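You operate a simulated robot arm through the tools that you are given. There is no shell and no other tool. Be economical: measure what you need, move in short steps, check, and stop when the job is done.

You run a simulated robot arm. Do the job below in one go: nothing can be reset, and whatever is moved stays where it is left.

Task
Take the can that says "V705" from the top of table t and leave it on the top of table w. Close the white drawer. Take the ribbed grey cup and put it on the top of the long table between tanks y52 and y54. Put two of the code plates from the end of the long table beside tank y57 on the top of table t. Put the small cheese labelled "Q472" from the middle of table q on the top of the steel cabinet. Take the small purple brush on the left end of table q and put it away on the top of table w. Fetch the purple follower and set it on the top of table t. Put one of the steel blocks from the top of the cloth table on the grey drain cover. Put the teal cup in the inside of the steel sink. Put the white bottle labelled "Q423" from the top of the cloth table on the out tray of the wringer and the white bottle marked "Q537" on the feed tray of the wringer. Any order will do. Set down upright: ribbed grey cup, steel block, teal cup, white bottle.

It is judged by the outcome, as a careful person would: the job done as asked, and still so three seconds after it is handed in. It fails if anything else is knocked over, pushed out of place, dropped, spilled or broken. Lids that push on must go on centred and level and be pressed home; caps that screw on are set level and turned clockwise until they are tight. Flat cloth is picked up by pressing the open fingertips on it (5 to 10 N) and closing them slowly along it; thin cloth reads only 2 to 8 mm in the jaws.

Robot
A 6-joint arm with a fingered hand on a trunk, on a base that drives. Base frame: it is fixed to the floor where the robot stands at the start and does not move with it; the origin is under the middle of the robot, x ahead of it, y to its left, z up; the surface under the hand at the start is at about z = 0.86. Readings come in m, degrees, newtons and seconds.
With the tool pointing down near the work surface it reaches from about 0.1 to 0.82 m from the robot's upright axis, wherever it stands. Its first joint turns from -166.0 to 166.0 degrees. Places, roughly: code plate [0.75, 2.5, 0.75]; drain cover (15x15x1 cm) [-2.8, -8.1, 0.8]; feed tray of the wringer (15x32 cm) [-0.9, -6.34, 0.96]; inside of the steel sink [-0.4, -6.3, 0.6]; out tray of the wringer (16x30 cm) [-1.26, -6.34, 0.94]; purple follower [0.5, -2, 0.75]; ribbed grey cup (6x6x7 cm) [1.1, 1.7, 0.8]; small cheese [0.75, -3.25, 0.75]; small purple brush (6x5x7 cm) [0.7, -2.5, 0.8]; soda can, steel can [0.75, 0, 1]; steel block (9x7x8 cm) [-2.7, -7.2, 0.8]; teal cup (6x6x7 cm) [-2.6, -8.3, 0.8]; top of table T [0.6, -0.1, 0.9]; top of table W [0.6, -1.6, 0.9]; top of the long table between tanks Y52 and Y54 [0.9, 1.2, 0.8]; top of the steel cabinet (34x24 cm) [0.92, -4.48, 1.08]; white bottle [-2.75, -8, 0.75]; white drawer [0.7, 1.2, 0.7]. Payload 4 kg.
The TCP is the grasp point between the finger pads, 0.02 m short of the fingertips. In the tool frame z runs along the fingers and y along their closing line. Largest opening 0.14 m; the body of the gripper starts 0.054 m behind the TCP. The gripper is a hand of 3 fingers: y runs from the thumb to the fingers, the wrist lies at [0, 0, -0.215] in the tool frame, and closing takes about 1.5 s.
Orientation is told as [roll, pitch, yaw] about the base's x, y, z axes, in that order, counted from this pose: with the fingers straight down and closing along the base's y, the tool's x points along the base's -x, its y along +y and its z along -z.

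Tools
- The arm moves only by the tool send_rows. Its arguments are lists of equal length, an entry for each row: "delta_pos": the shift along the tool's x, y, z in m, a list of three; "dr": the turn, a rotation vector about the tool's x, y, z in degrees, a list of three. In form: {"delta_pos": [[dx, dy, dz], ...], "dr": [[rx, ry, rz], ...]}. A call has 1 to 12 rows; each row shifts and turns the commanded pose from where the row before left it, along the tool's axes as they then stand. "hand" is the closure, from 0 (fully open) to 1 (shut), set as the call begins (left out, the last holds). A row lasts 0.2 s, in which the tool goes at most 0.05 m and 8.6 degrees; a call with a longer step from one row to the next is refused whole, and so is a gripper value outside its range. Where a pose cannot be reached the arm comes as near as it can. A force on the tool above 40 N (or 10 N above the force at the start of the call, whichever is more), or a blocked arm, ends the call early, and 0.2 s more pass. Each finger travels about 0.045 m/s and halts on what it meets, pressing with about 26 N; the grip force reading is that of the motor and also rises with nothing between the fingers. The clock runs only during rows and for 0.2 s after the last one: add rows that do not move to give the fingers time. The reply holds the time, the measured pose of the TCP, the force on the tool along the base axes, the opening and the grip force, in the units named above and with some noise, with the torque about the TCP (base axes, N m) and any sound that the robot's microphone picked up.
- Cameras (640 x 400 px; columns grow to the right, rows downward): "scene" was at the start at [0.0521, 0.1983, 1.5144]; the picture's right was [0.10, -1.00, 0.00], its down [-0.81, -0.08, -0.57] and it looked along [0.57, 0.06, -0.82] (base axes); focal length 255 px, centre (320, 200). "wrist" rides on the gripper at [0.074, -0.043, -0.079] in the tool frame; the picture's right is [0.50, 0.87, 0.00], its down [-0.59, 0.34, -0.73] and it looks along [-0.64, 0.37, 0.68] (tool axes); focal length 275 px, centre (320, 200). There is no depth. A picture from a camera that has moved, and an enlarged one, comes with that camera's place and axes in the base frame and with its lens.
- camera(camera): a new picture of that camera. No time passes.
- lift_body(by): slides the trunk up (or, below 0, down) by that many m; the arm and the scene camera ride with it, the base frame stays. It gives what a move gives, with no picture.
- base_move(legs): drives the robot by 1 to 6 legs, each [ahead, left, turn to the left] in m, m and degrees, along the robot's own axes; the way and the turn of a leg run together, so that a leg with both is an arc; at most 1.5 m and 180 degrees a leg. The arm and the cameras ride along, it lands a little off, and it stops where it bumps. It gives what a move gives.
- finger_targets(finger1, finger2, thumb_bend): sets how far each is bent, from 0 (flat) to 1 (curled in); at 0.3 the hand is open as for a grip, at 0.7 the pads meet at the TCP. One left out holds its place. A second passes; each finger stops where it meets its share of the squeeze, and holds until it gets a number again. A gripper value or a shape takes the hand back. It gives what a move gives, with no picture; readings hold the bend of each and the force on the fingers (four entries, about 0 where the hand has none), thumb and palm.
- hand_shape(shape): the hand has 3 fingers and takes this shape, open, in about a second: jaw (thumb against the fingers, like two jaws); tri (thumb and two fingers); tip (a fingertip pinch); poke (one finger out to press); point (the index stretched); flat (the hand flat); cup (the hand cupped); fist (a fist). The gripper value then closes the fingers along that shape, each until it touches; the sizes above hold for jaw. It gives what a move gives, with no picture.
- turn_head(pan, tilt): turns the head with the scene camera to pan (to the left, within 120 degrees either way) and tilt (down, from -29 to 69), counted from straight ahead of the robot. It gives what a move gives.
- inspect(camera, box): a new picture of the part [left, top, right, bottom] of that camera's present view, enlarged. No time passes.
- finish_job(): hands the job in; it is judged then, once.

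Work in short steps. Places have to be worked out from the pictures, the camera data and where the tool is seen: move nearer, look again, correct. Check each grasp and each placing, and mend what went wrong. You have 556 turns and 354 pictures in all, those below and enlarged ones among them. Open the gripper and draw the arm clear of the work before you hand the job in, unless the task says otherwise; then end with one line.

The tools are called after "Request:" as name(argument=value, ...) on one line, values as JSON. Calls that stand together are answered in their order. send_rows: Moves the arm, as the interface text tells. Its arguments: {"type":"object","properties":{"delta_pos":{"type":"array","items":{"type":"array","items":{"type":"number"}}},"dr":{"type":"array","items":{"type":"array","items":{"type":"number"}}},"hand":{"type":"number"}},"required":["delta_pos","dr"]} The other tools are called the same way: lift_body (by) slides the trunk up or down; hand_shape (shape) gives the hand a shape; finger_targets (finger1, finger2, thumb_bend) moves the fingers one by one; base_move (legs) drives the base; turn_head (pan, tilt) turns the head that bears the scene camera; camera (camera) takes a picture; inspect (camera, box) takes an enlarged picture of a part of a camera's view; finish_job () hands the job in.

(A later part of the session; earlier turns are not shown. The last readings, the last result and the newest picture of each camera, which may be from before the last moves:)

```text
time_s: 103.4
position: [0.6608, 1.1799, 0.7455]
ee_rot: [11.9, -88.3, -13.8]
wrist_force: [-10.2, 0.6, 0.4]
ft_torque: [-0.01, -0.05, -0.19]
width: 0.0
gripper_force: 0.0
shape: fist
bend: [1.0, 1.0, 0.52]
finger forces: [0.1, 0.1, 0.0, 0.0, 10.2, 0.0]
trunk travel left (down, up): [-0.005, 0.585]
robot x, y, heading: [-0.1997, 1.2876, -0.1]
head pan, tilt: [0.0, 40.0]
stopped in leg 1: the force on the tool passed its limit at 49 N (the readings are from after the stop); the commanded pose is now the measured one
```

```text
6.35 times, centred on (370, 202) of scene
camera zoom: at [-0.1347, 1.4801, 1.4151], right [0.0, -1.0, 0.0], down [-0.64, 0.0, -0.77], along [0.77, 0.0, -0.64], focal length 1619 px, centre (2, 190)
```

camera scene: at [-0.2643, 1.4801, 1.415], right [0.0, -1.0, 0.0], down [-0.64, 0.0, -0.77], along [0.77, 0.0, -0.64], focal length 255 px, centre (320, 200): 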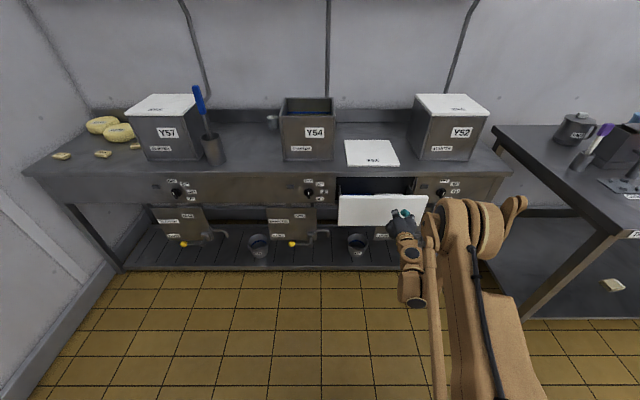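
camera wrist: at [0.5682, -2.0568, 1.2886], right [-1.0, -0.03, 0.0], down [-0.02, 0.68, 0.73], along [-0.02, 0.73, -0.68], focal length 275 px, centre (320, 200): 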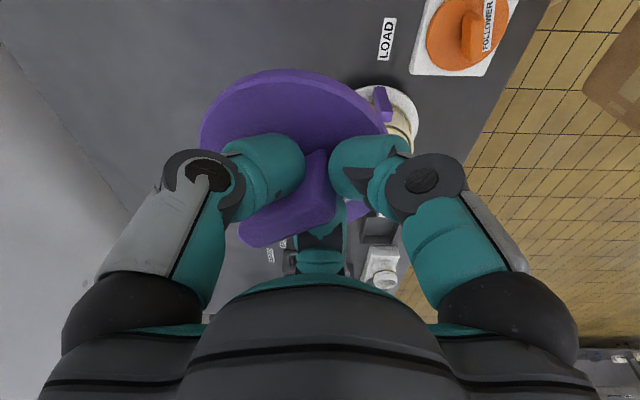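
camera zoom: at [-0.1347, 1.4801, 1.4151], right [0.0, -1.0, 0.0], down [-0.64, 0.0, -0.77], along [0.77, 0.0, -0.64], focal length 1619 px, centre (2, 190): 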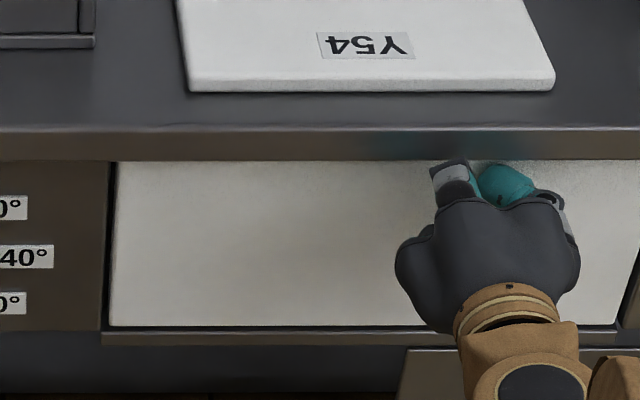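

A hard stop, so the drawer is closed. I back off, raise the trunk, and turn the tool down again.

Request:
base_move(legs=[[-0.25, 0, 0]])

Request:
lift_body(by=0.4)

Request:
send_rows(delta_pos=[[0, 0, 0], [0, 0, 0], [0, 0, 0], [0, 0, 0], [0, 0, 0], [0, 0, 0], [0, 0, 0], [0, 0, 0], [0, 0, 0], [0, 0, 0], [0, 0, 0]], dr=[[0, 8.2, 0], [0, 8.2, 0], [0, 8.2, 0], [0, 8.2, 0], [0, 8.2, 0], [0, 8.2, 0], [0, 8.2, 0], [0, 8.2, 0], [0, 8.2, 0], [0, 8.2, 0], [0, 7.8, 0]])

Request:
hand_shape(shape="jaw")

Request:
camera(camera="scene")

```text
time_s: 105.2
position: [0.4141, 1.1764, 0.7449]
ee_rot: [11.7, -88.2, -13.9]
wrist_force: [0.2, 0.4, 0.3]
ft_torque: [-0.02, 0.02, 0.04]
width: 0.0002
gripper_force: 0.1
shape: fist
bend: [1.0, 1.0, 0.5]
finger forces: [0.0, 0.0, 0.0, 0.0, 0.0, 0.1]
trunk travel left (down, up): [-0.005, 0.585]
robot x, y, heading: [-0.4479, 1.2918, -0.6]
head pan, tilt: [0.0, 40.0]
```

```text
time_s: 109.0
position: [0.4138, 1.1771, 1.146]
ee_rot: [11.8, -88.3, -14.1]
wrist_force: [0.6, 0.3, 0.1]
ft_torque: [-0.01, 0.0, 0.01]
width: 0.0
gripper_force: 0.0
shape: fist
bend: [1.0, 1.0, 0.5]
finger forces: [0.1, 0.0, 0.0, 0.0, 0.0, 0.0]
trunk travel left (down, up): [-0.405, 0.185]
robot x, y, heading: [-0.4521, 1.2895, -0.3]
head pan, tilt: [0.0, 40.0]
```

```text
time_s: 111.5
position: [0.3583, 1.1838, 1.1583]
ee_rot: [0.4, 1.6, -2.2]
wrist_force: [-0.1, -0.2, -0.4]
ft_torque: [0.02, 0.0, 0.0]
width: 0.0
gripper_force: 0.1
shape: fist
bend: [1.0, 1.0, 0.5]
finger forces: [0.0, 0.0, 0.0, 0.1, 0.1, 0.0]
out of reach, approached as far as the arm can: row 10, 11
trunk travel left (down, up): [-0.405, 0.185]
robot x, y, heading: [-0.448, 1.2891, -0.4]
head pan, tilt: [0.0, 40.0]
```

```text
time_s: 112.3
position: [0.3599, 1.1854, 1.1585]
ee_rot: [0.3, 1.4, -2.2]
wrist_force: [0.3, -0.2, 0.4]
ft_torque: [0.02, 0.03, 0.01]
width: 0.14
gripper_force: 0.0
shape: jaw
bend: [0.3, 0.3, 0.3]
finger forces: [0.0, 0.0, 0.1, 0.1, 0.2, 0.2]
trunk travel left (down, up): [-0.405, 0.185]
robot x, y, heading: [-0.4504, 1.2893, -0.3]
head pan, tilt: [0.0, 40.0]
```

```text
293 pictures are left
camera scene: at [-0.3818, 1.481, 1.8151], right [-0.01, -1.0, 0.0], down [-0.64, 0.01, -0.77], along [0.77, -0.01, -0.64], focal length 255 px, centre (320, 200)
```

scene: 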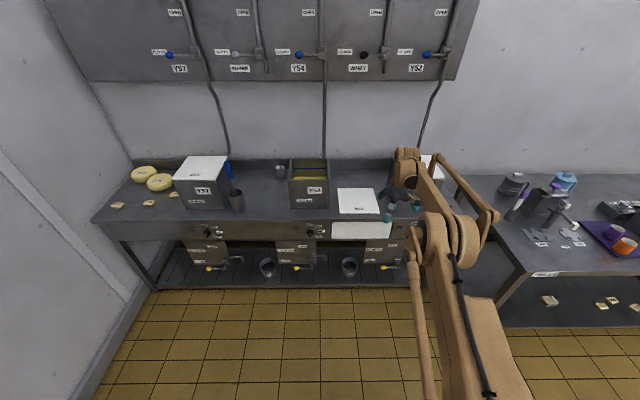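

The drawer is flush. Now I look closely at the cup and plates.

Request:
inspect(camera="scene", box=[220, 145, 380, 245])

Request:
inspect(camera="scene", box=[90, 150, 250, 250])

```text
4.00 times, centred on (300, 195) of scene
camera zoom: at [-0.3818, 1.481, 1.8151], right [-0.01, -1.0, 0.0], down [-0.64, 0.01, -0.77], along [0.77, -0.01, -0.64], focal length 1020 px, centre (400, 220)
```

zoom: 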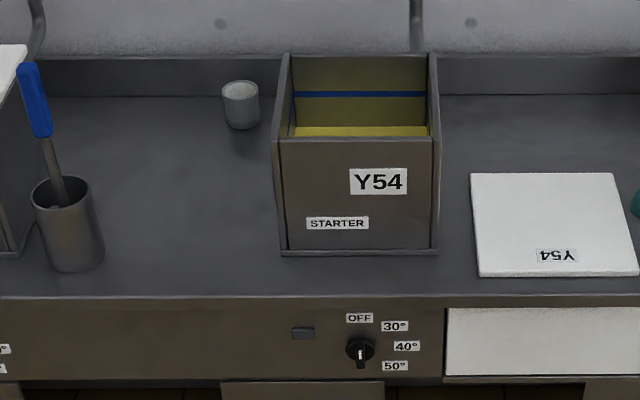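

```text
4.00 times, centred on (170, 200) of scene
camera zoom: at [-0.3818, 1.481, 1.8151], right [-0.01, -1.0, 0.0], down [-0.64, 0.01, -0.77], along [0.77, -0.01, -0.64], focal length 1020 px, centre (920, 200)
```

zoom: 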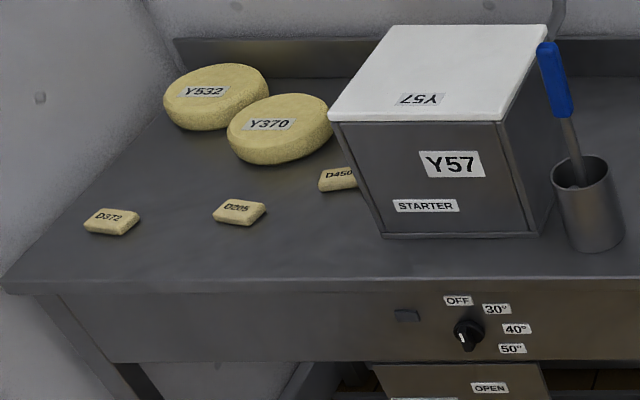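

The cup stands at about (1.08, 1.735) on the table at z ≈ 0.82; it holds something, so it must stay level. I retract the arm and drive to stand at about (0.30, 1.75).

Request:
send_rows(delta_pos=[[0.045, 0, 0], [0.045, 0, 0], [0.045, 0, 0], [0.045, 0, 0], [0.045, 0, 0]], dr=[[0, -1.5, -2], [0, 0, 0], [0, 0, 0], [0, 0, 0], [0, 0, 0]], hand=0)

Request:
base_move(legs=[[0, 0.47, 0.4], [0.5, 0, 0]])

Request:
turn_head(pan=0, tilt=50)

Request:
camera(camera="scene")

```text
time_s: 113.5
position: [0.1314, 1.1871, 1.1637]
ee_rot: [0.5, 0.0, -0.3]
wrist_force: [0.5, 0.1, 0.1]
ft_torque: [0.0, -0.07, 0.02]
width: 0.1402
gripper_force: 0.1
shape: jaw
bend: [0.3, 0.3, 0.3]
finger forces: [0.0, 0.1, 0.0, 0.0, 0.1, 0.0]
trunk travel left (down, up): [-0.405, 0.185]
robot x, y, heading: [-0.451, 1.2919, -0.4]
head pan, tilt: [0.0, 40.0]
```

```text
time_s: 119.0
position: [0.6504, 1.6476, 1.1623]
ee_rot: [0.3, 0.0, -0.6]
wrist_force: [0.6, -0.1, -0.1]
ft_torque: [-0.03, 0.03, -0.02]
width: 0.14
gripper_force: 0.0
shape: jaw
bend: [0.3, 0.3, 0.3]
finger forces: [0.0, 0.0, 0.0, 0.0, 0.0, 0.0]
trunk travel left (down, up): [-0.405, 0.185]
robot x, y, heading: [0.0715, 1.7546, -0.6]
head pan, tilt: [0.0, 40.0]
```

```text
time_s: 119.7
position: [0.6492, 1.6467, 1.1632]
ee_rot: [0.4, 0.0, -0.6]
wrist_force: [0.0, 0.1, -1.3]
ft_torque: [-0.03, 0.0, 0.01]
width: 0.1398
gripper_force: 0.0
shape: jaw
bend: [0.3, 0.3, 0.3]
finger forces: [0.0, 0.0, 0.1, 0.1, 0.0, 0.0]
trunk travel left (down, up): [-0.405, 0.185]
robot x, y, heading: [0.0669, 1.7612, -0.7]
head pan, tilt: [0.0, 50.0]
```

```text
290 pictures are left
camera scene: at [0.128, 1.9456, 1.8009], right [-0.01, -1.0, 0.0], down [-0.77, 0.01, -0.64], along [0.64, -0.01, -0.77], focal length 255 px, centre (320, 200)
```

scene: 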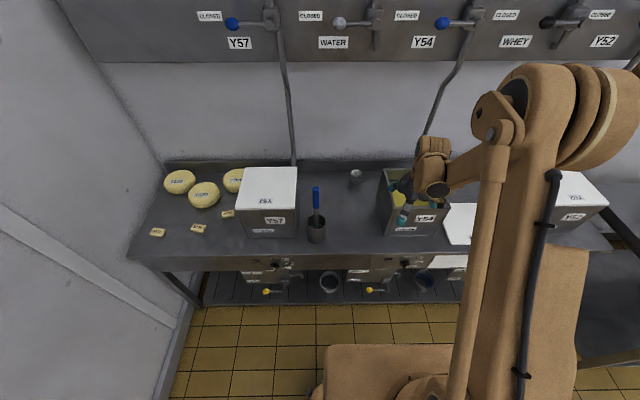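

I drive 0.23 m further forward and shift the hand to y ≈ 1.74, over the corridor between the tanks.

Request:
send_rows(delta_pos=[[0, 0.045, 0], [0, 0.045, 0]], dr=[[0, 0, 0], [0, 0, 0]])

Request:
base_move(legs=[[0.22, 0, 0.7]])

Request:
camera(camera="wrist")

Request:
camera(camera="scene")

```text
time_s: 120.3
position: [0.6525, 1.7396, 1.1634]
ee_rot: [0.3, -0.1, -0.6]
wrist_force: [-0.7, 0.4, -0.1]
ft_torque: [0.01, -0.01, 0.01]
width: 0.14
gripper_force: 0.1
shape: jaw
bend: [0.3, 0.3, 0.3]
finger forces: [0.1, 0.1, 0.1, 0.0, 0.0, 0.1]
trunk travel left (down, up): [-0.405, 0.185]
robot x, y, heading: [0.0694, 1.7549, -1.0]
head pan, tilt: [0.0, 50.0]
```

```text
time_s: 122.0
position: [0.8693, 1.7435, 1.1632]
ee_rot: [0.3, 0.0, 0.2]
wrist_force: [0.0, 0.5, 0.0]
ft_torque: [-0.01, 0.03, -0.01]
width: 0.1403
gripper_force: 0.0
shape: jaw
bend: [0.3, 0.3, 0.3]
finger forces: [0.0, 0.0, 0.0, 0.0, 0.1, 0.1]
trunk travel left (down, up): [-0.405, 0.185]
robot x, y, heading: [0.2862, 1.7535, 0.1]
head pan, tilt: [0.0, 50.0]
```

```text
289 pictures are left
camera wrist: at [0.7952, 1.7, 1.2434], right [-0.5, 0.87, 0.01], down [0.59, 0.34, 0.74], along [0.64, 0.37, -0.68], focal length 275 px, centre (320, 200)
```

wrist: 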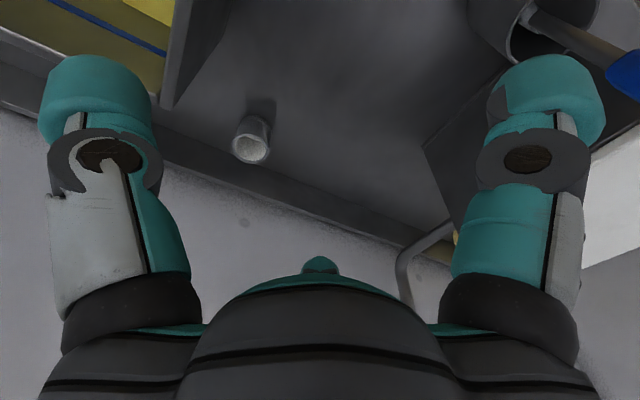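

```text
288 pictures are left
camera scene: at [0.3447, 1.9446, 1.8008], right [0.0, -1.0, 0.0], down [-0.77, 0.0, -0.64], along [0.64, 0.0, -0.77], focal length 255 px, centre (320, 200)
```

scene: 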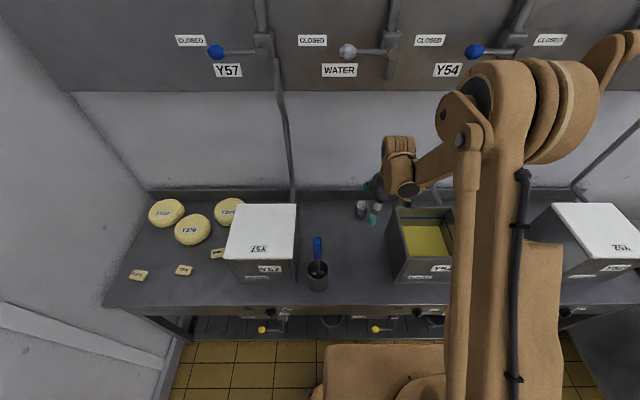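

The wrist view puts the cup's rim at (1.077, 1.737). I pre-shape the hand to about 0.094 m and move above the cup.

Request:
send_rows(delta_pos=[[-0.042, -0.001, 0], [-0.042, -0.001, 0], [-0.042, -0.002, 0], [-0.042, -0.002, 0], [-0.04, 0, 0]], dr=[[0, 0, 0], [0, 0, 0], [0, 0, 0], [0, 0, 0], [0, 0, 0]], hand=0.3)

Request:
lift_body(by=-0.15)

Request:
camera(camera="wrist")

Request:
camera(camera="scene")

```text
time_s: 123.2
position: [1.0791, 1.7359, 1.1615]
ee_rot: [0.4, 0.1, 0.1]
wrist_force: [-0.1, 0.1, -0.3]
ft_torque: [-0.03, 0.03, 0.0]
width: 0.0985
gripper_force: 0.1
shape: jaw
bend: [0.26, 0.26, 0.25]
finger forces: [0.0, 0.1, 0.1, 0.0, 0.1, 0.0]
trunk travel left (down, up): [-0.405, 0.185]
robot x, y, heading: [0.2844, 1.7561, -0.1]
head pan, tilt: [0.0, 50.0]
```

```text
time_s: 124.9
position: [1.0768, 1.7364, 1.0128]
ee_rot: [0.4, 0.1, 0.1]
wrist_force: [0.7, 0.0, 0.2]
ft_torque: [0.0, 0.02, -0.02]
width: 0.0981
gripper_force: 0.0
shape: jaw
bend: [0.26, 0.26, 0.25]
finger forces: [0.1, 0.1, 0.1, 0.0, 0.1, 0.1]
trunk travel left (down, up): [-0.255, 0.335]
robot x, y, heading: [0.2809, 1.7554, -0.2]
head pan, tilt: [0.0, 50.0]
```

```text
287 pictures are left
camera wrist: at [1.0023, 1.6938, 1.0923], right [-0.5, 0.87, 0.01], down [0.59, 0.34, 0.74], along [0.64, 0.37, -0.68], focal length 275 px, centre (320, 200)
```

wrist: 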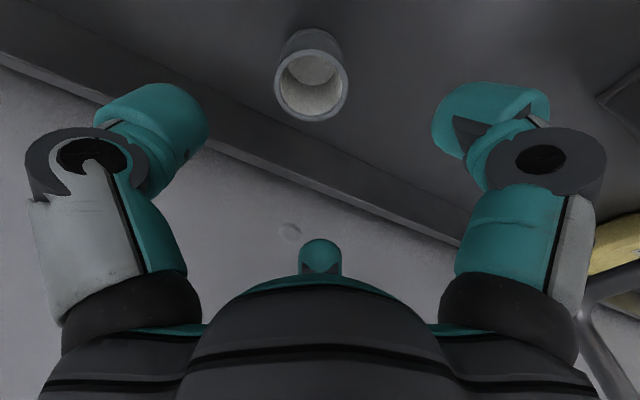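

```text
286 pictures are left
camera scene: at [0.3431, 1.9446, 1.651], right [0.0, -1.0, 0.0], down [-0.77, 0.0, -0.64], along [0.64, 0.0, -0.77], focal length 255 px, centre (320, 200)
```

scene: 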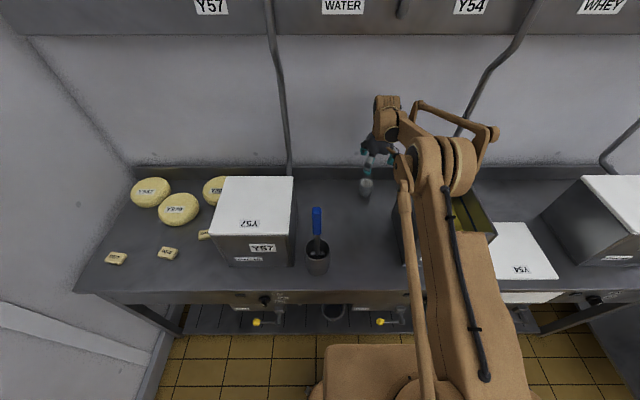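

The hand is nearly centred; I shift (+6, −3) mm and lower the trunk by 0.1 m.

Request:
send_rows(delta_pos=[[-0.006, -0.003, 0]], dr=[[0, 0, 0]])

Request:
lift_body(by=-0.09)

Request:
camera(camera="wrist")

Request:
camera(camera="scene")

```text
time_s: 125.3
position: [1.0804, 1.7339, 1.0118]
ee_rot: [0.4, 0.0, 0.0]
wrist_force: [-0.4, -0.5, -0.2]
ft_torque: [-0.01, 0.02, 0.01]
width: 0.0984
gripper_force: 0.1
shape: jaw
bend: [0.26, 0.26, 0.25]
finger forces: [0.0, 0.1, 0.0, 0.0, 0.0, 0.1]
trunk travel left (down, up): [-0.255, 0.335]
robot x, y, heading: [0.286, 1.7503, -0.1]
head pan, tilt: [0.0, 50.0]
```

```text
time_s: 126.6
position: [1.0821, 1.7335, 0.9229]
ee_rot: [0.3, 0.0, 0.1]
wrist_force: [0.4, 0.3, 0.4]
ft_torque: [-0.03, 0.0, 0.0]
width: 0.0984
gripper_force: 0.0
shape: jaw
bend: [0.26, 0.26, 0.25]
finger forces: [0.0, 0.1, 0.0, 0.1, 0.0, 0.0]
trunk travel left (down, up): [-0.165, 0.425]
robot x, y, heading: [0.2818, 1.7534, -0.0]
head pan, tilt: [0.0, 50.0]
```

```text
285 pictures are left
camera wrist: at [1.0076, 1.691, 1.002], right [-0.5, 0.87, 0.01], down [0.59, 0.34, 0.74], along [0.64, 0.37, -0.68], focal length 275 px, centre (320, 200)
```

wrist: 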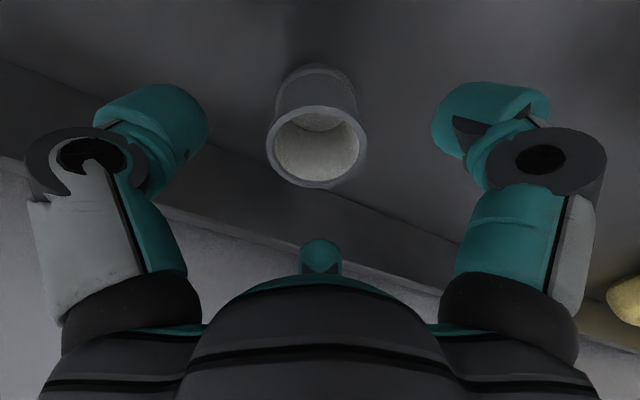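

```text
284 pictures are left
camera scene: at [0.343, 1.9446, 1.561], right [0.0, -1.0, 0.0], down [-0.77, 0.0, -0.64], along [0.64, 0.0, -0.77], focal length 255 px, centre (320, 200)
```

scene: 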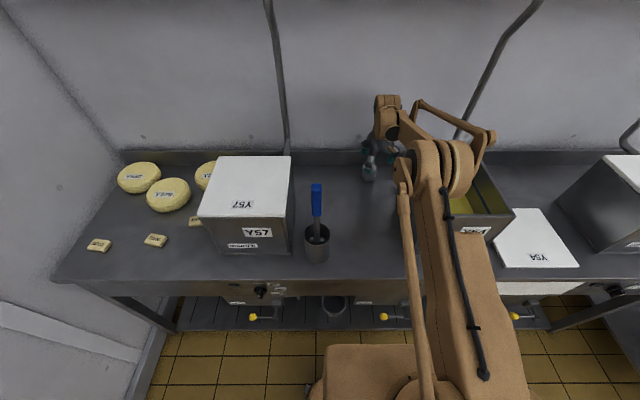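

Well centred. I lower 6 cm around the cup and close.

Request:
send_rows(delta_pos=[[0.002, 0, 0.02], [0, 0, 0.02], [0, 0, 0.018]], dr=[[0, 0, 0], [0, 0, 0], [0, 0, 0]])

Request:
camera(camera="wrist")

```text
time_s: 127.4
position: [1.0802, 1.7344, 0.8638]
ee_rot: [0.4, 0.0, 0.1]
wrist_force: [-0.5, 0.0, 0.0]
ft_torque: [-0.02, 0.0, -0.01]
width: 0.0986
gripper_force: 0.1
shape: jaw
bend: [0.26, 0.26, 0.25]
finger forces: [0.0, 0.1, 0.0, 0.0, 0.0, 0.0]
trunk travel left (down, up): [-0.165, 0.425]
robot x, y, heading: [0.2835, 1.7527, -0.1]
head pan, tilt: [0.0, 50.0]
```

```text
283 pictures are left
camera wrist: at [1.0061, 1.6914, 0.9435], right [-0.5, 0.87, 0.01], down [0.59, 0.34, 0.74], along [0.64, 0.37, -0.68], focal length 275 px, centre (320, 200)
```

wrist: 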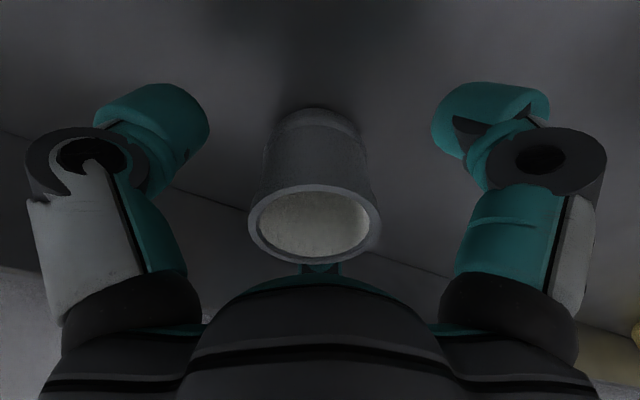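

Request:
send_rows(delta_pos=[[0, 0, 0], [0, 0, 0], [0, 0, 0], [0, 0, 0], [0, 0, 0], [0, 0, 0], [0, 0, 0], [0, 0, 0]], dr=[[0, 0, 0], [0, 0, 0], [0, 0, 0], [0, 0, 0], [0, 0, 0], [0, 0, 0], [0, 0, 0], [0, 0, 0]], hand=1)

Request:
send_rows(delta_pos=[[0, 0, -0.01], [0, 0, -0.02]], dr=[[0, 0, 0], [0, 0, 0]])

Request:
camera(camera="wrist")

```text
time_s: 129.2
position: [1.0804, 1.7339, 0.8648]
ee_rot: [0.4, 0.0, 0.2]
wrist_force: [-0.2, 0.1, 0.1]
ft_torque: [0.0, -0.02, 0.01]
width: 0.0491
gripper_force: 26.1
shape: jaw
bend: [0.43, 0.4, 0.4]
finger forces: [21.4, 24.3, 0.0, 0.0, 22.8, 0.0]
trunk travel left (down, up): [-0.165, 0.425]
robot x, y, heading: [0.2856, 1.7553, -0.1]
head pan, tilt: [0.0, 50.0]
```

```text
time_s: 129.8
position: [1.0796, 1.7337, 0.8949]
ee_rot: [0.3, 0.0, 0.1]
wrist_force: [-0.7, -0.3, -1.3]
ft_torque: [-0.02, 0.0, -0.01]
width: 0.049
gripper_force: 25.8
shape: jaw
bend: [0.43, 0.4, 0.4]
finger forces: [21.4, 24.3, 0.0, 0.1, 22.8, 0.1]
trunk travel left (down, up): [-0.165, 0.425]
robot x, y, heading: [0.2859, 1.7542, -0.3]
head pan, tilt: [0.0, 50.0]
```

```text
282 pictures are left
camera wrist: at [1.0051, 1.692, 0.9741], right [-0.5, 0.87, 0.01], down [0.59, 0.34, 0.74], along [0.64, 0.37, -0.68], focal length 275 px, centre (320, 200)
```

wrist: 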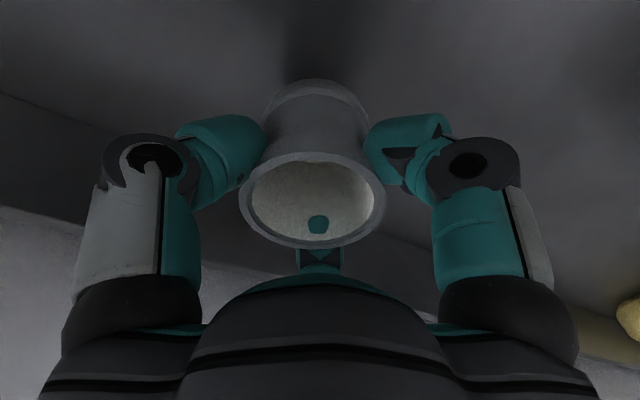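

The cup is held upright and level. I raise the trunk, retract clear of the wall pipes, and drive right to the gap between Y54 and Y52.

Request:
lift_body(by=0.3)

Request:
send_rows(delta_pos=[[0.04, 0, 0], [0.04, 0, 0], [0.04, 0, 0], [0.04, 0, 0], [0.04, 0, 0], [0.04, 0, 0], [0.04, 0, 0]], dr=[[0, 0, 0], [0, 0, 0], [0, 0, 0], [0, 0, 0], [0, 0, 0], [0, 0, 0], [0, 0, 0]])

Request:
base_move(legs=[[0, -0.51, 0]])

Request:
turn_head(pan=-10, tilt=50)

Request:
camera(camera="scene")

Request:
camera(camera="wrist")

```text
time_s: 132.8
position: [1.0774, 1.7348, 1.1701]
ee_rot: [0.4, 0.3, 0.1]
wrist_force: [0.1, -0.1, -0.7]
ft_torque: [0.0, -0.04, -0.01]
width: 0.0496
gripper_force: 25.9
shape: jaw
bend: [0.43, 0.4, 0.4]
finger forces: [21.4, 24.3, 0.1, 0.0, 22.9, 0.1]
trunk travel left (down, up): [-0.465, 0.125]
robot x, y, heading: [0.2851, 1.7541, 0.0]
head pan, tilt: [0.0, 50.0]
```

```text
time_s: 133.5
position: [0.9617, 1.7313, 1.1811]
ee_rot: [0.4, -2.7, 0.3]
wrist_force: [1.2, 0.4, -1.0]
ft_torque: [0.0, 0.07, 0.01]
width: 0.049
gripper_force: 26.0
shape: jaw
bend: [0.43, 0.4, 0.4]
finger forces: [21.4, 24.5, 0.0, 0.0, 22.8, 0.0]
trunk travel left (down, up): [-0.465, 0.125]
robot x, y, heading: [0.2885, 1.754, 0.1]
head pan, tilt: [0.0, 50.0]
stopped in row 3: the arm was blocked; the commanded pose is now the measured one
```

```text
time_s: 134.2
position: [0.8329, 1.7118, 1.2257]
ee_rot: [0.6, -7.5, -0.7]
wrist_force: [1.0, -0.4, -0.9]
ft_torque: [0.07, 0.07, 0.03]
width: 0.049
gripper_force: 26.1
shape: jaw
bend: [0.43, 0.4, 0.4]
finger forces: [21.4, 25.2, 0.0, 0.0, 22.9, 0.0]
trunk travel left (down, up): [-0.465, 0.125]
robot x, y, heading: [0.2637, 1.7448, -0.9]
head pan, tilt: [0.0, 50.0]
stopped in leg 1: the robot was blocked; the commanded pose is now the measured one
```

```text
time_s: 135.0
position: [0.8278, 1.7185, 1.2277]
ee_rot: [0.3, -7.9, -0.8]
wrist_force: [0.2, -0.2, 0.2]
ft_torque: [0.02, -0.01, -0.02]
width: 0.0489
gripper_force: 26.1
shape: jaw
bend: [0.43, 0.4, 0.4]
finger forces: [21.6, 25.1, 0.1, 0.0, 22.8, 0.0]
trunk travel left (down, up): [-0.465, 0.125]
robot x, y, heading: [0.2658, 1.747, -1.1]
head pan, tilt: [-10.0, 50.0]
```

```text
281 pictures are left
camera scene: at [0.3224, 1.9269, 1.8608], right [-0.19, -0.98, 0.0], down [-0.75, 0.15, -0.64], along [0.63, -0.12, -0.77], focal length 255 px, centre (320, 200)
```

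scene: 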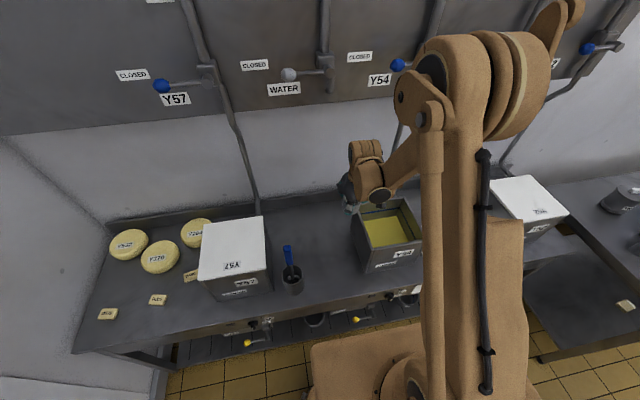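

```text
280 pictures are left
camera wrist: at [0.7424, 1.6776, 1.2975], right [-0.48, 0.87, -0.06], down [0.49, 0.33, 0.81], along [0.73, 0.36, -0.58], focal length 275 px, centre (320, 200)
```

wrist: 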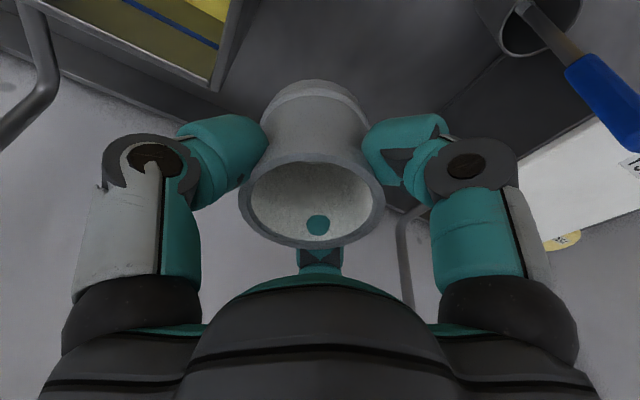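

The elbow is touching something near the wall panel. I drive straight back, away from the wall.

Request:
base_move(legs=[[-0.25, 0, 0]])

Request:
camera(camera="scene")

```text
time_s: 136.8
position: [0.572, 1.7235, 1.228]
ee_rot: [0.4, -7.8, -0.6]
wrist_force: [-0.5, 0.2, 0.2]
ft_torque: [0.01, 0.03, 0.01]
width: 0.049
gripper_force: 25.8
shape: jaw
bend: [0.43, 0.4, 0.4]
finger forces: [21.5, 25.2, 0.0, 0.0, 22.9, 0.1]
trunk travel left (down, up): [-0.465, 0.125]
robot x, y, heading: [0.0106, 1.7564, -1.2]
head pan, tilt: [-10.0, 50.0]
```

```text
279 pictures are left
camera scene: at [0.0674, 1.9297, 1.8609], right [-0.19, -0.98, 0.0], down [-0.75, 0.15, -0.64], along [0.63, -0.12, -0.77], focal length 255 px, centre (320, 200)
```

scene: 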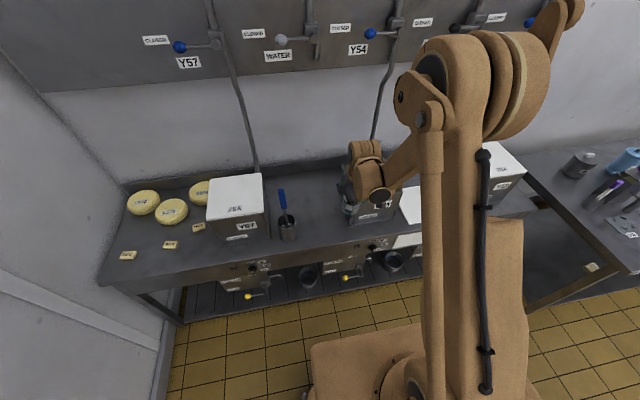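

I check the valve levers on the wall panel for any disturbance.

Request:
turn_head(pan=-10, tilt=20)

Request:
camera(camera="scene")

```text
time_s: 137.8
position: [0.5724, 1.7239, 1.2264]
ee_rot: [0.4, -7.6, -0.7]
wrist_force: [-0.5, -0.5, -0.1]
ft_torque: [0.01, -0.01, 0.01]
width: 0.0489
gripper_force: 26.2
shape: jaw
bend: [0.43, 0.4, 0.4]
finger forces: [21.4, 25.4, 0.0, 0.0, 22.9, 0.0]
trunk travel left (down, up): [-0.465, 0.125]
robot x, y, heading: [0.0065, 1.7543, -1.0]
head pan, tilt: [-10.0, 20.0]
```

```text
278 pictures are left
camera scene: at [0.0845, 1.9266, 1.9064], right [-0.19, -0.98, 0.0], down [-0.34, 0.07, -0.94], along [0.92, -0.18, -0.34], focal length 255 px, centre (320, 200)
```

scene: 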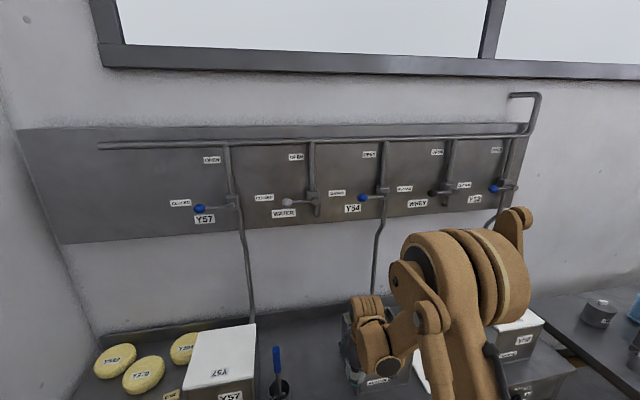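

All levers are unchanged. I drive right to y ≈ 1.23, then level the tool and extend the arm while still back from the wall.

Request:
base_move(legs=[[0, -0.5, 1]])

Request:
send_rows(delta_pos=[[0, 0, 0], [-0.038, 0, 0], [-0.038, 0, 0], [-0.038, 0, 0], [-0.038, 0, 0], [-0.038, 0, 0]], dr=[[0, 7.7, 0], [0, 0, 0], [0, 0, 0], [0, 0, 0], [0, 0, 0], [0, 0, 0]])

Request:
lift_body(by=-0.18)

Request:
turn_head(pan=0, tilt=45)

Request:
camera(camera="scene")

Request:
camera(camera="wrist")

```text
time_s: 140.7
position: [0.5734, 1.2444, 1.228]
ee_rot: [0.4, -7.6, 1.0]
wrist_force: [0.6, -0.6, -1.1]
ft_torque: [-0.01, 0.0, 0.0]
width: 0.0491
gripper_force: 25.4
shape: jaw
bend: [0.43, 0.4, 0.4]
finger forces: [21.4, 25.3, 0.1, 0.0, 22.8, 0.1]
trunk travel left (down, up): [-0.465, 0.125]
robot x, y, heading: [0.0076, 1.255, 0.8]
head pan, tilt: [-10.0, 20.0]
```

```text
time_s: 142.1
position: [0.7615, 1.2476, 1.2252]
ee_rot: [0.4, 0.1, 1.1]
wrist_force: [0.4, -0.2, -1.3]
ft_torque: [-0.02, -0.03, -0.02]
width: 0.0488
gripper_force: 26.2
shape: jaw
bend: [0.43, 0.4, 0.4]
finger forces: [21.1, 25.4, 0.1, 0.0, 22.8, 0.1]
trunk travel left (down, up): [-0.465, 0.125]
robot x, y, heading: [0.0068, 1.2576, 0.8]
head pan, tilt: [-10.0, 20.0]
```

```text
time_s: 144.1
position: [0.7605, 1.2473, 1.0473]
ee_rot: [0.4, 0.1, 1.1]
wrist_force: [-0.2, 0.8, -1.2]
ft_torque: [-0.01, -0.02, -0.02]
width: 0.0488
gripper_force: 26.0
shape: jaw
bend: [0.43, 0.4, 0.4]
finger forces: [21.2, 25.5, 0.0, 0.0, 22.8, 0.0]
trunk travel left (down, up): [-0.285, 0.305]
robot x, y, heading: [0.0072, 1.2565, 0.4]
head pan, tilt: [-10.0, 20.0]
```

```text
time_s: 145.0
position: [0.7596, 1.2467, 1.0475]
ee_rot: [0.4, 0.1, 1.1]
wrist_force: [-0.6, -1.0, -0.6]
ft_torque: [-0.05, -0.01, 0.0]
width: 0.0488
gripper_force: 26.1
shape: jaw
bend: [0.43, 0.4, 0.4]
finger forces: [21.2, 25.5, 0.0, 0.1, 22.8, 0.0]
trunk travel left (down, up): [-0.285, 0.305]
robot x, y, heading: [0.0089, 1.2563, 0.7]
head pan, tilt: [0.0, 45.0]
```

```text
277 pictures are left
camera scene: at [0.0681, 1.4493, 1.6879], right [0.01, -1.0, 0.0], down [-0.71, -0.01, -0.71], along [0.71, 0.01, -0.71], focal length 255 px, centre (320, 200)
```

scene: 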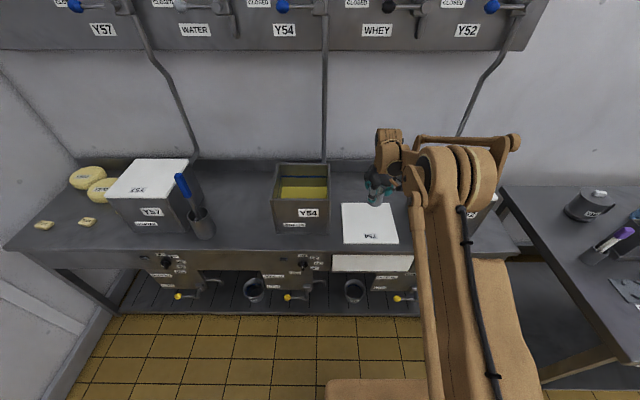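

```text
276 pictures are left
camera wrist: at [0.6868, 1.203, 1.1269], right [-0.52, 0.86, 0.01], down [0.58, 0.35, 0.74], along [0.63, 0.38, -0.68], focal length 275 px, centre (320, 200)
```

wrist: 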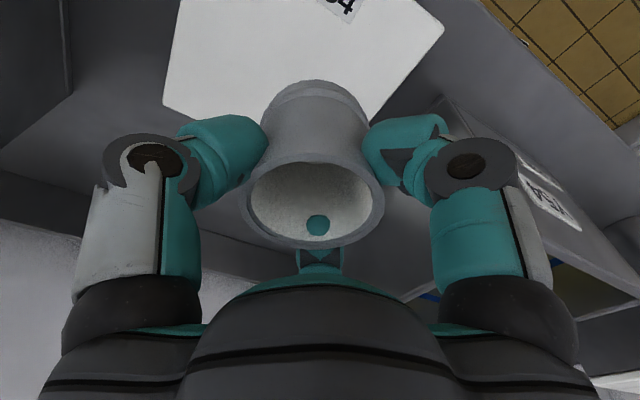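

Clear corridor. I drive forward 0.27 m and look at the elbow's clearance to Y52.

Request:
base_move(legs=[[0.27, 0, -0.6]])

Request:
camera(camera="scene")

Request:
camera(camera="wrist")

```text
time_s: 146.9
position: [1.0284, 1.2452, 1.0457]
ee_rot: [0.4, 0.0, 0.7]
wrist_force: [0.3, 0.3, -0.4]
ft_torque: [0.0, -0.01, 0.01]
width: 0.0489
gripper_force: 26.5
shape: jaw
bend: [0.43, 0.4, 0.4]
finger forces: [21.2, 25.6, 0.0, 0.1, 22.7, 0.0]
trunk travel left (down, up): [-0.285, 0.305]
robot x, y, heading: [0.2745, 1.2632, 0.6]
head pan, tilt: [0.0, 45.0]
```

```text
275 pictures are left
camera scene: at [0.3388, 1.4514, 1.6877], right [0.01, -1.0, 0.0], down [-0.71, 0.0, -0.71], along [0.71, 0.0, -0.71], focal length 255 px, centre (320, 200)
```

scene: 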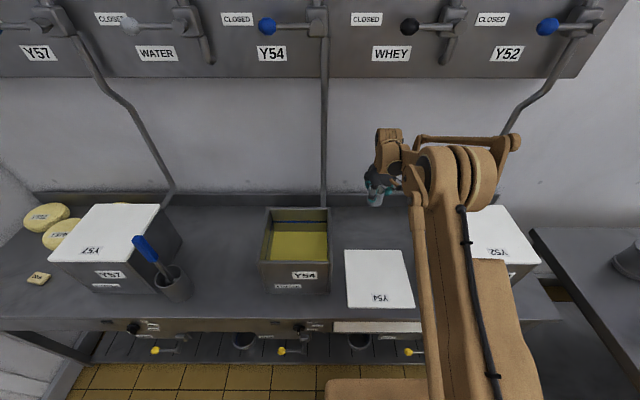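

```text
274 pictures are left
camera wrist: at [0.9555, 1.2015, 1.1262], right [-0.51, 0.86, 0.01], down [0.58, 0.34, 0.74], along [0.63, 0.38, -0.68], focal length 275 px, centre (320, 200)
```

wrist: 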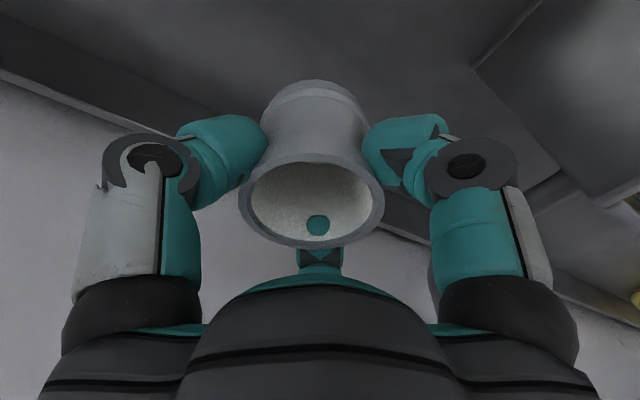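

I lower the trunk by 0.12 m as in the previous, safe configuration, and check.

Request:
lift_body(by=-0.12)

Request:
camera(camera="scene")

```text
time_s: 148.4
position: [1.0273, 1.2444, 0.9268]
ee_rot: [0.4, 0.0, 0.7]
wrist_force: [-0.5, -0.3, -0.9]
ft_torque: [-0.03, 0.02, -0.02]
width: 0.0485
gripper_force: 25.9
shape: jaw
bend: [0.43, 0.4, 0.4]
finger forces: [21.1, 25.6, 0.0, 0.0, 22.7, 0.1]
trunk travel left (down, up): [-0.165, 0.425]
robot x, y, heading: [0.2765, 1.2613, 0.4]
head pan, tilt: [0.0, 45.0]
```

```text
273 pictures are left
camera scene: at [0.3371, 1.4514, 1.5679], right [0.01, -1.0, 0.0], down [-0.71, 0.0, -0.71], along [0.71, 0.0, -0.71], focal length 255 px, centre (320, 200)
```

scene: 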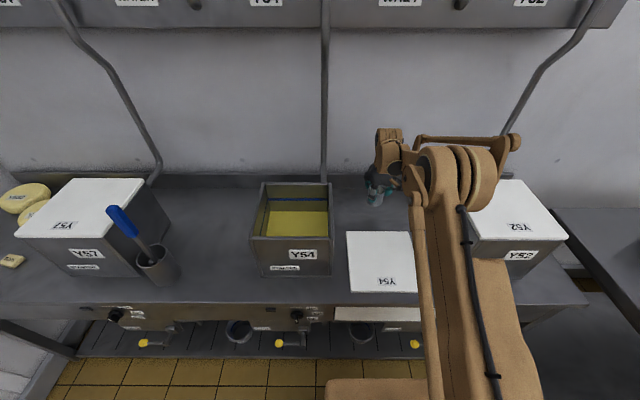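

I lower with the arm to just above the table, then gently to contact.

Request:
send_rows(delta_pos=[[0, 0, 0.02], [0, 0, 0.02], [0, 0, 0.013], [0, 0, 0.004], [0, 0, 0.003], [0, 0, 0.002]], dr=[[0, 0, 0], [0, 0, 0], [0, 0, 0], [0, 0, 0], [0, 0, 0], [0, 0, 0]])

```text
time_s: 149.8
position: [1.0284, 1.245, 0.8656]
ee_rot: [0.3, 0.0, 0.7]
wrist_force: [-0.2, 0.5, -0.3]
ft_torque: [0.0, 0.04, 0.02]
width: 0.0485
gripper_force: 26.6
shape: jaw
bend: [0.43, 0.4, 0.4]
finger forces: [21.1, 25.6, 0.0, 0.0, 22.8, 0.1]
trunk travel left (down, up): [-0.165, 0.425]
robot x, y, heading: [0.2728, 1.2598, 0.4]
head pan, tilt: [0.0, 45.0]
```

Request:
send_rows(delta_pos=[[0, 0, 0.002], [0, 0, 0.001]], dr=[[0, 0, 0], [0, 0, 0]])

```text
time_s: 150.4
position: [1.0278, 1.2467, 0.8624]
ee_rot: [0.4, 0.0, 0.6]
wrist_force: [-0.9, 1.3, 7.4]
ft_torque: [-0.06, -0.16, 0.01]
width: 0.0488
gripper_force: 26.3
shape: jaw
bend: [0.43, 0.4, 0.4]
finger forces: [21.0, 26.5, 0.0, 0.1, 24.7, 0.0]
trunk travel left (down, up): [-0.165, 0.425]
robot x, y, heading: [0.2756, 1.2614, 0.2]
head pan, tilt: [0.0, 45.0]
```

The cup is on the table. I release and rise.

Request:
send_rows(delta_pos=[[0, 0, 0], [0, 0, 0], [0, 0, 0], [0, 0, 0], [0, 0, 0]], dr=[[0, 0, 0], [0, 0, 0], [0, 0, 0], [0, 0, 0], [0, 0, 0]], hand=0.25)

Request:
send_rows(delta_pos=[[0, 0, -0.02], [0, 0, -0.04]], dr=[[0, 0, 0], [0, 0, 0]])

Request:
lift_body(by=0.12)

Request:
base_move(legs=[[-0.3, 0, 0]])

Request:
camera(camera="scene")

```text
time_s: 151.6
position: [1.0296, 1.246, 0.8607]
ee_rot: [0.3, -0.1, 0.7]
wrist_force: [-0.3, -0.1, 0.3]
ft_torque: [0.0, 0.02, -0.02]
width: 0.1046
gripper_force: 0.1
shape: jaw
bend: [0.25, 0.25, 0.24]
finger forces: [0.0, 0.0, 0.0, 0.0, 0.1, 0.0]
trunk travel left (down, up): [-0.165, 0.425]
robot x, y, heading: [0.2758, 1.2611, 0.5]
head pan, tilt: [0.0, 45.0]
```

```text
time_s: 152.2
position: [1.0281, 1.2445, 0.9238]
ee_rot: [0.4, 0.1, 0.7]
wrist_force: [0.0, 0.3, -0.3]
ft_torque: [-0.04, 0.04, -0.01]
width: 0.1044
gripper_force: 0.1
shape: jaw
bend: [0.25, 0.25, 0.24]
finger forces: [0.1, 0.1, 0.0, 0.0, 0.0, 0.0]
trunk travel left (down, up): [-0.165, 0.425]
robot x, y, heading: [0.276, 1.2616, 0.4]
head pan, tilt: [0.0, 45.0]
```

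```text
time_s: 153.7
position: [1.0277, 1.2447, 1.0428]
ee_rot: [0.4, 0.0, 0.6]
wrist_force: [0.6, -0.4, 0.4]
ft_torque: [-0.03, 0.0, 0.01]
width: 0.1044
gripper_force: 0.1
shape: jaw
bend: [0.25, 0.25, 0.24]
finger forces: [0.1, 0.0, 0.1, 0.0, 0.0, 0.0]
trunk travel left (down, up): [-0.285, 0.305]
robot x, y, heading: [0.2772, 1.257, 0.3]
head pan, tilt: [0.0, 45.0]
```

```text
time_s: 155.7
position: [0.7226, 1.2418, 1.0437]
ee_rot: [0.4, 0.0, 0.5]
wrist_force: [0.0, -0.2, -0.1]
ft_torque: [0.03, -0.01, -0.01]
width: 0.1046
gripper_force: 0.0
shape: jaw
bend: [0.25, 0.25, 0.24]
finger forces: [0.1, 0.0, 0.0, 0.1, 0.1, 0.1]
trunk travel left (down, up): [-0.285, 0.305]
robot x, y, heading: [-0.0307, 1.2567, 0.2]
head pan, tilt: [0.0, 45.0]
```

```text
272 pictures are left
camera scene: at [0.0312, 1.4498, 1.6879], right [0.0, -1.0, 0.0], down [-0.71, 0.0, -0.71], along [0.71, 0.0, -0.71], focal length 255 px, centre (320, 200)
```

scene: 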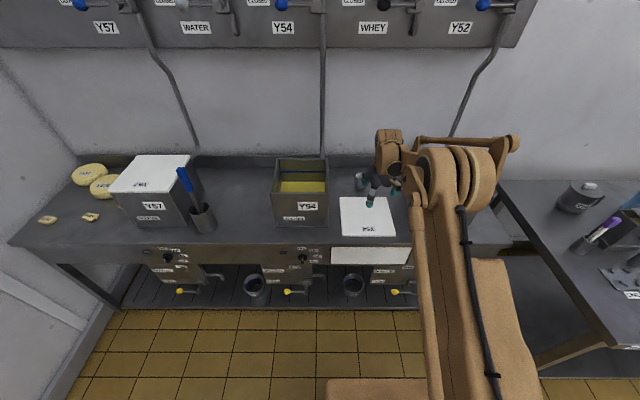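

The cup stands upright between Y54 and Y52. Next come the code plates: I raise, retract, and drive left to y ≈ 2.45.

Request:
lift_body(by=0.15)

Request:
send_rows(delta_pos=[[0.045, 0, 0], [0.045, 0, 0], [0.045, 0, 0], [0.045, 0, 0], [0.045, 0, 0]], dr=[[0, 0, 0], [0, 0, 0], [0, 0, 0], [0, 0, 0], [0, 0, 0]])

Request:
base_move(legs=[[0, 0.6, 0], [0.15, 0.6, 0]])

Request:
camera(camera="scene")

Request:
camera(camera="wrist")

```text
time_s: 157.5
position: [0.7235, 1.2418, 1.1929]
ee_rot: [0.3, 0.0, 0.6]
wrist_force: [0.2, -0.1, 0.5]
ft_torque: [-0.01, 0.0, 0.02]
width: 0.1044
gripper_force: 0.1
shape: jaw
bend: [0.25, 0.25, 0.24]
finger forces: [0.0, 0.0, 0.0, 0.0, 0.0, 0.1]
trunk travel left (down, up): [-0.435, 0.155]
robot x, y, heading: [-0.0281, 1.2556, 0.1]
head pan, tilt: [0.0, 45.0]
```

```text
time_s: 158.7
position: [0.4965, 1.2398, 1.1955]
ee_rot: [0.4, -0.1, 0.6]
wrist_force: [0.1, 0.8, -0.6]
ft_torque: [0.0, -0.03, -0.01]
width: 0.1044
gripper_force: 0.0
shape: jaw
bend: [0.25, 0.25, 0.24]
finger forces: [0.0, 0.0, 0.1, 0.0, 0.0, 0.0]
trunk travel left (down, up): [-0.435, 0.155]
robot x, y, heading: [-0.0293, 1.2567, 0.2]
head pan, tilt: [0.0, 45.0]
```

```text
time_s: 165.2
position: [0.6372, 2.4496, 1.1964]
ee_rot: [0.3, 0.0, 1.3]
wrist_force: [-0.2, 0.6, 0.0]
ft_torque: [-0.01, 0.0, -0.02]
width: 0.1049
gripper_force: 0.1
shape: jaw
bend: [0.25, 0.25, 0.24]
finger forces: [0.0, 0.0, 0.1, 0.0, 0.0, 0.0]
trunk travel left (down, up): [-0.435, 0.155]
robot x, y, heading: [0.111, 2.4614, 0.8]
head pan, tilt: [0.0, 45.0]
```

```text
271 pictures are left
camera scene: at [0.1686, 2.6536, 1.8377], right [0.02, -1.0, 0.0], down [-0.71, -0.01, -0.71], along [0.71, 0.01, -0.71], focal length 255 px, centre (320, 200)
```

scene: 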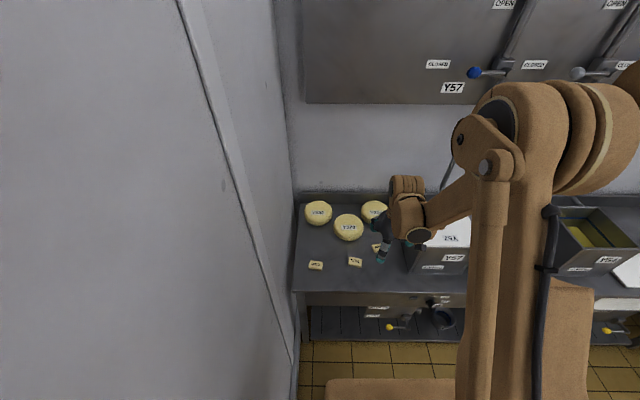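

```text
270 pictures are left
camera wrist: at [0.5632, 2.4048, 1.2762], right [-0.52, 0.85, 0.01], down [0.58, 0.35, 0.74], along [0.63, 0.39, -0.68], focal length 275 px, centre (320, 200)
```

wrist: 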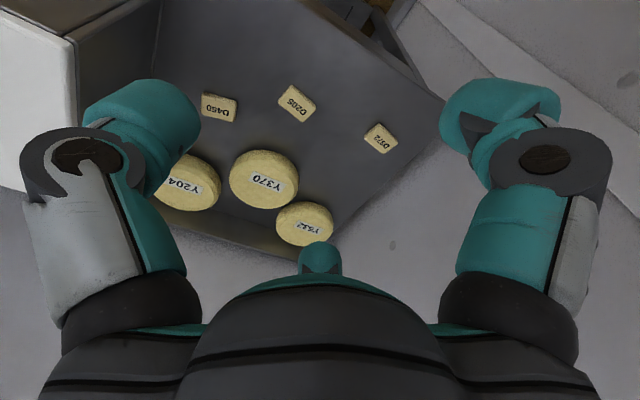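

I enlarge the wrist view on D205 and D372 for orientation and size.

Request:
inspect(camera="wrist", box=[250, 60, 410, 160])

```text
4.00 times, centred on (330, 110) of wrist
camera zoom: at [0.5632, 2.4048, 1.2762], right [-0.52, 0.85, 0.01], down [0.58, 0.35, 0.74], along [0.63, 0.39, -0.68], focal length 1101 px, centre (280, 560)
```

zoom: 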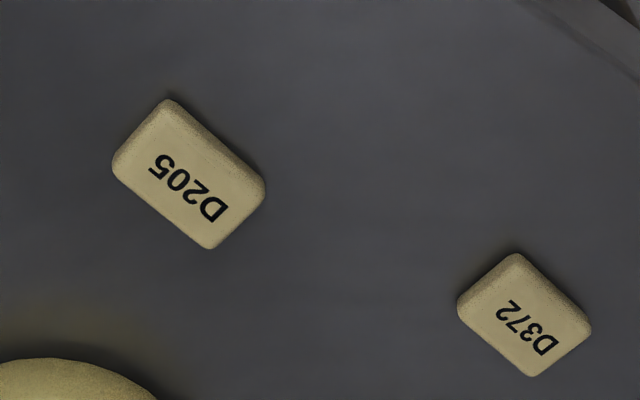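

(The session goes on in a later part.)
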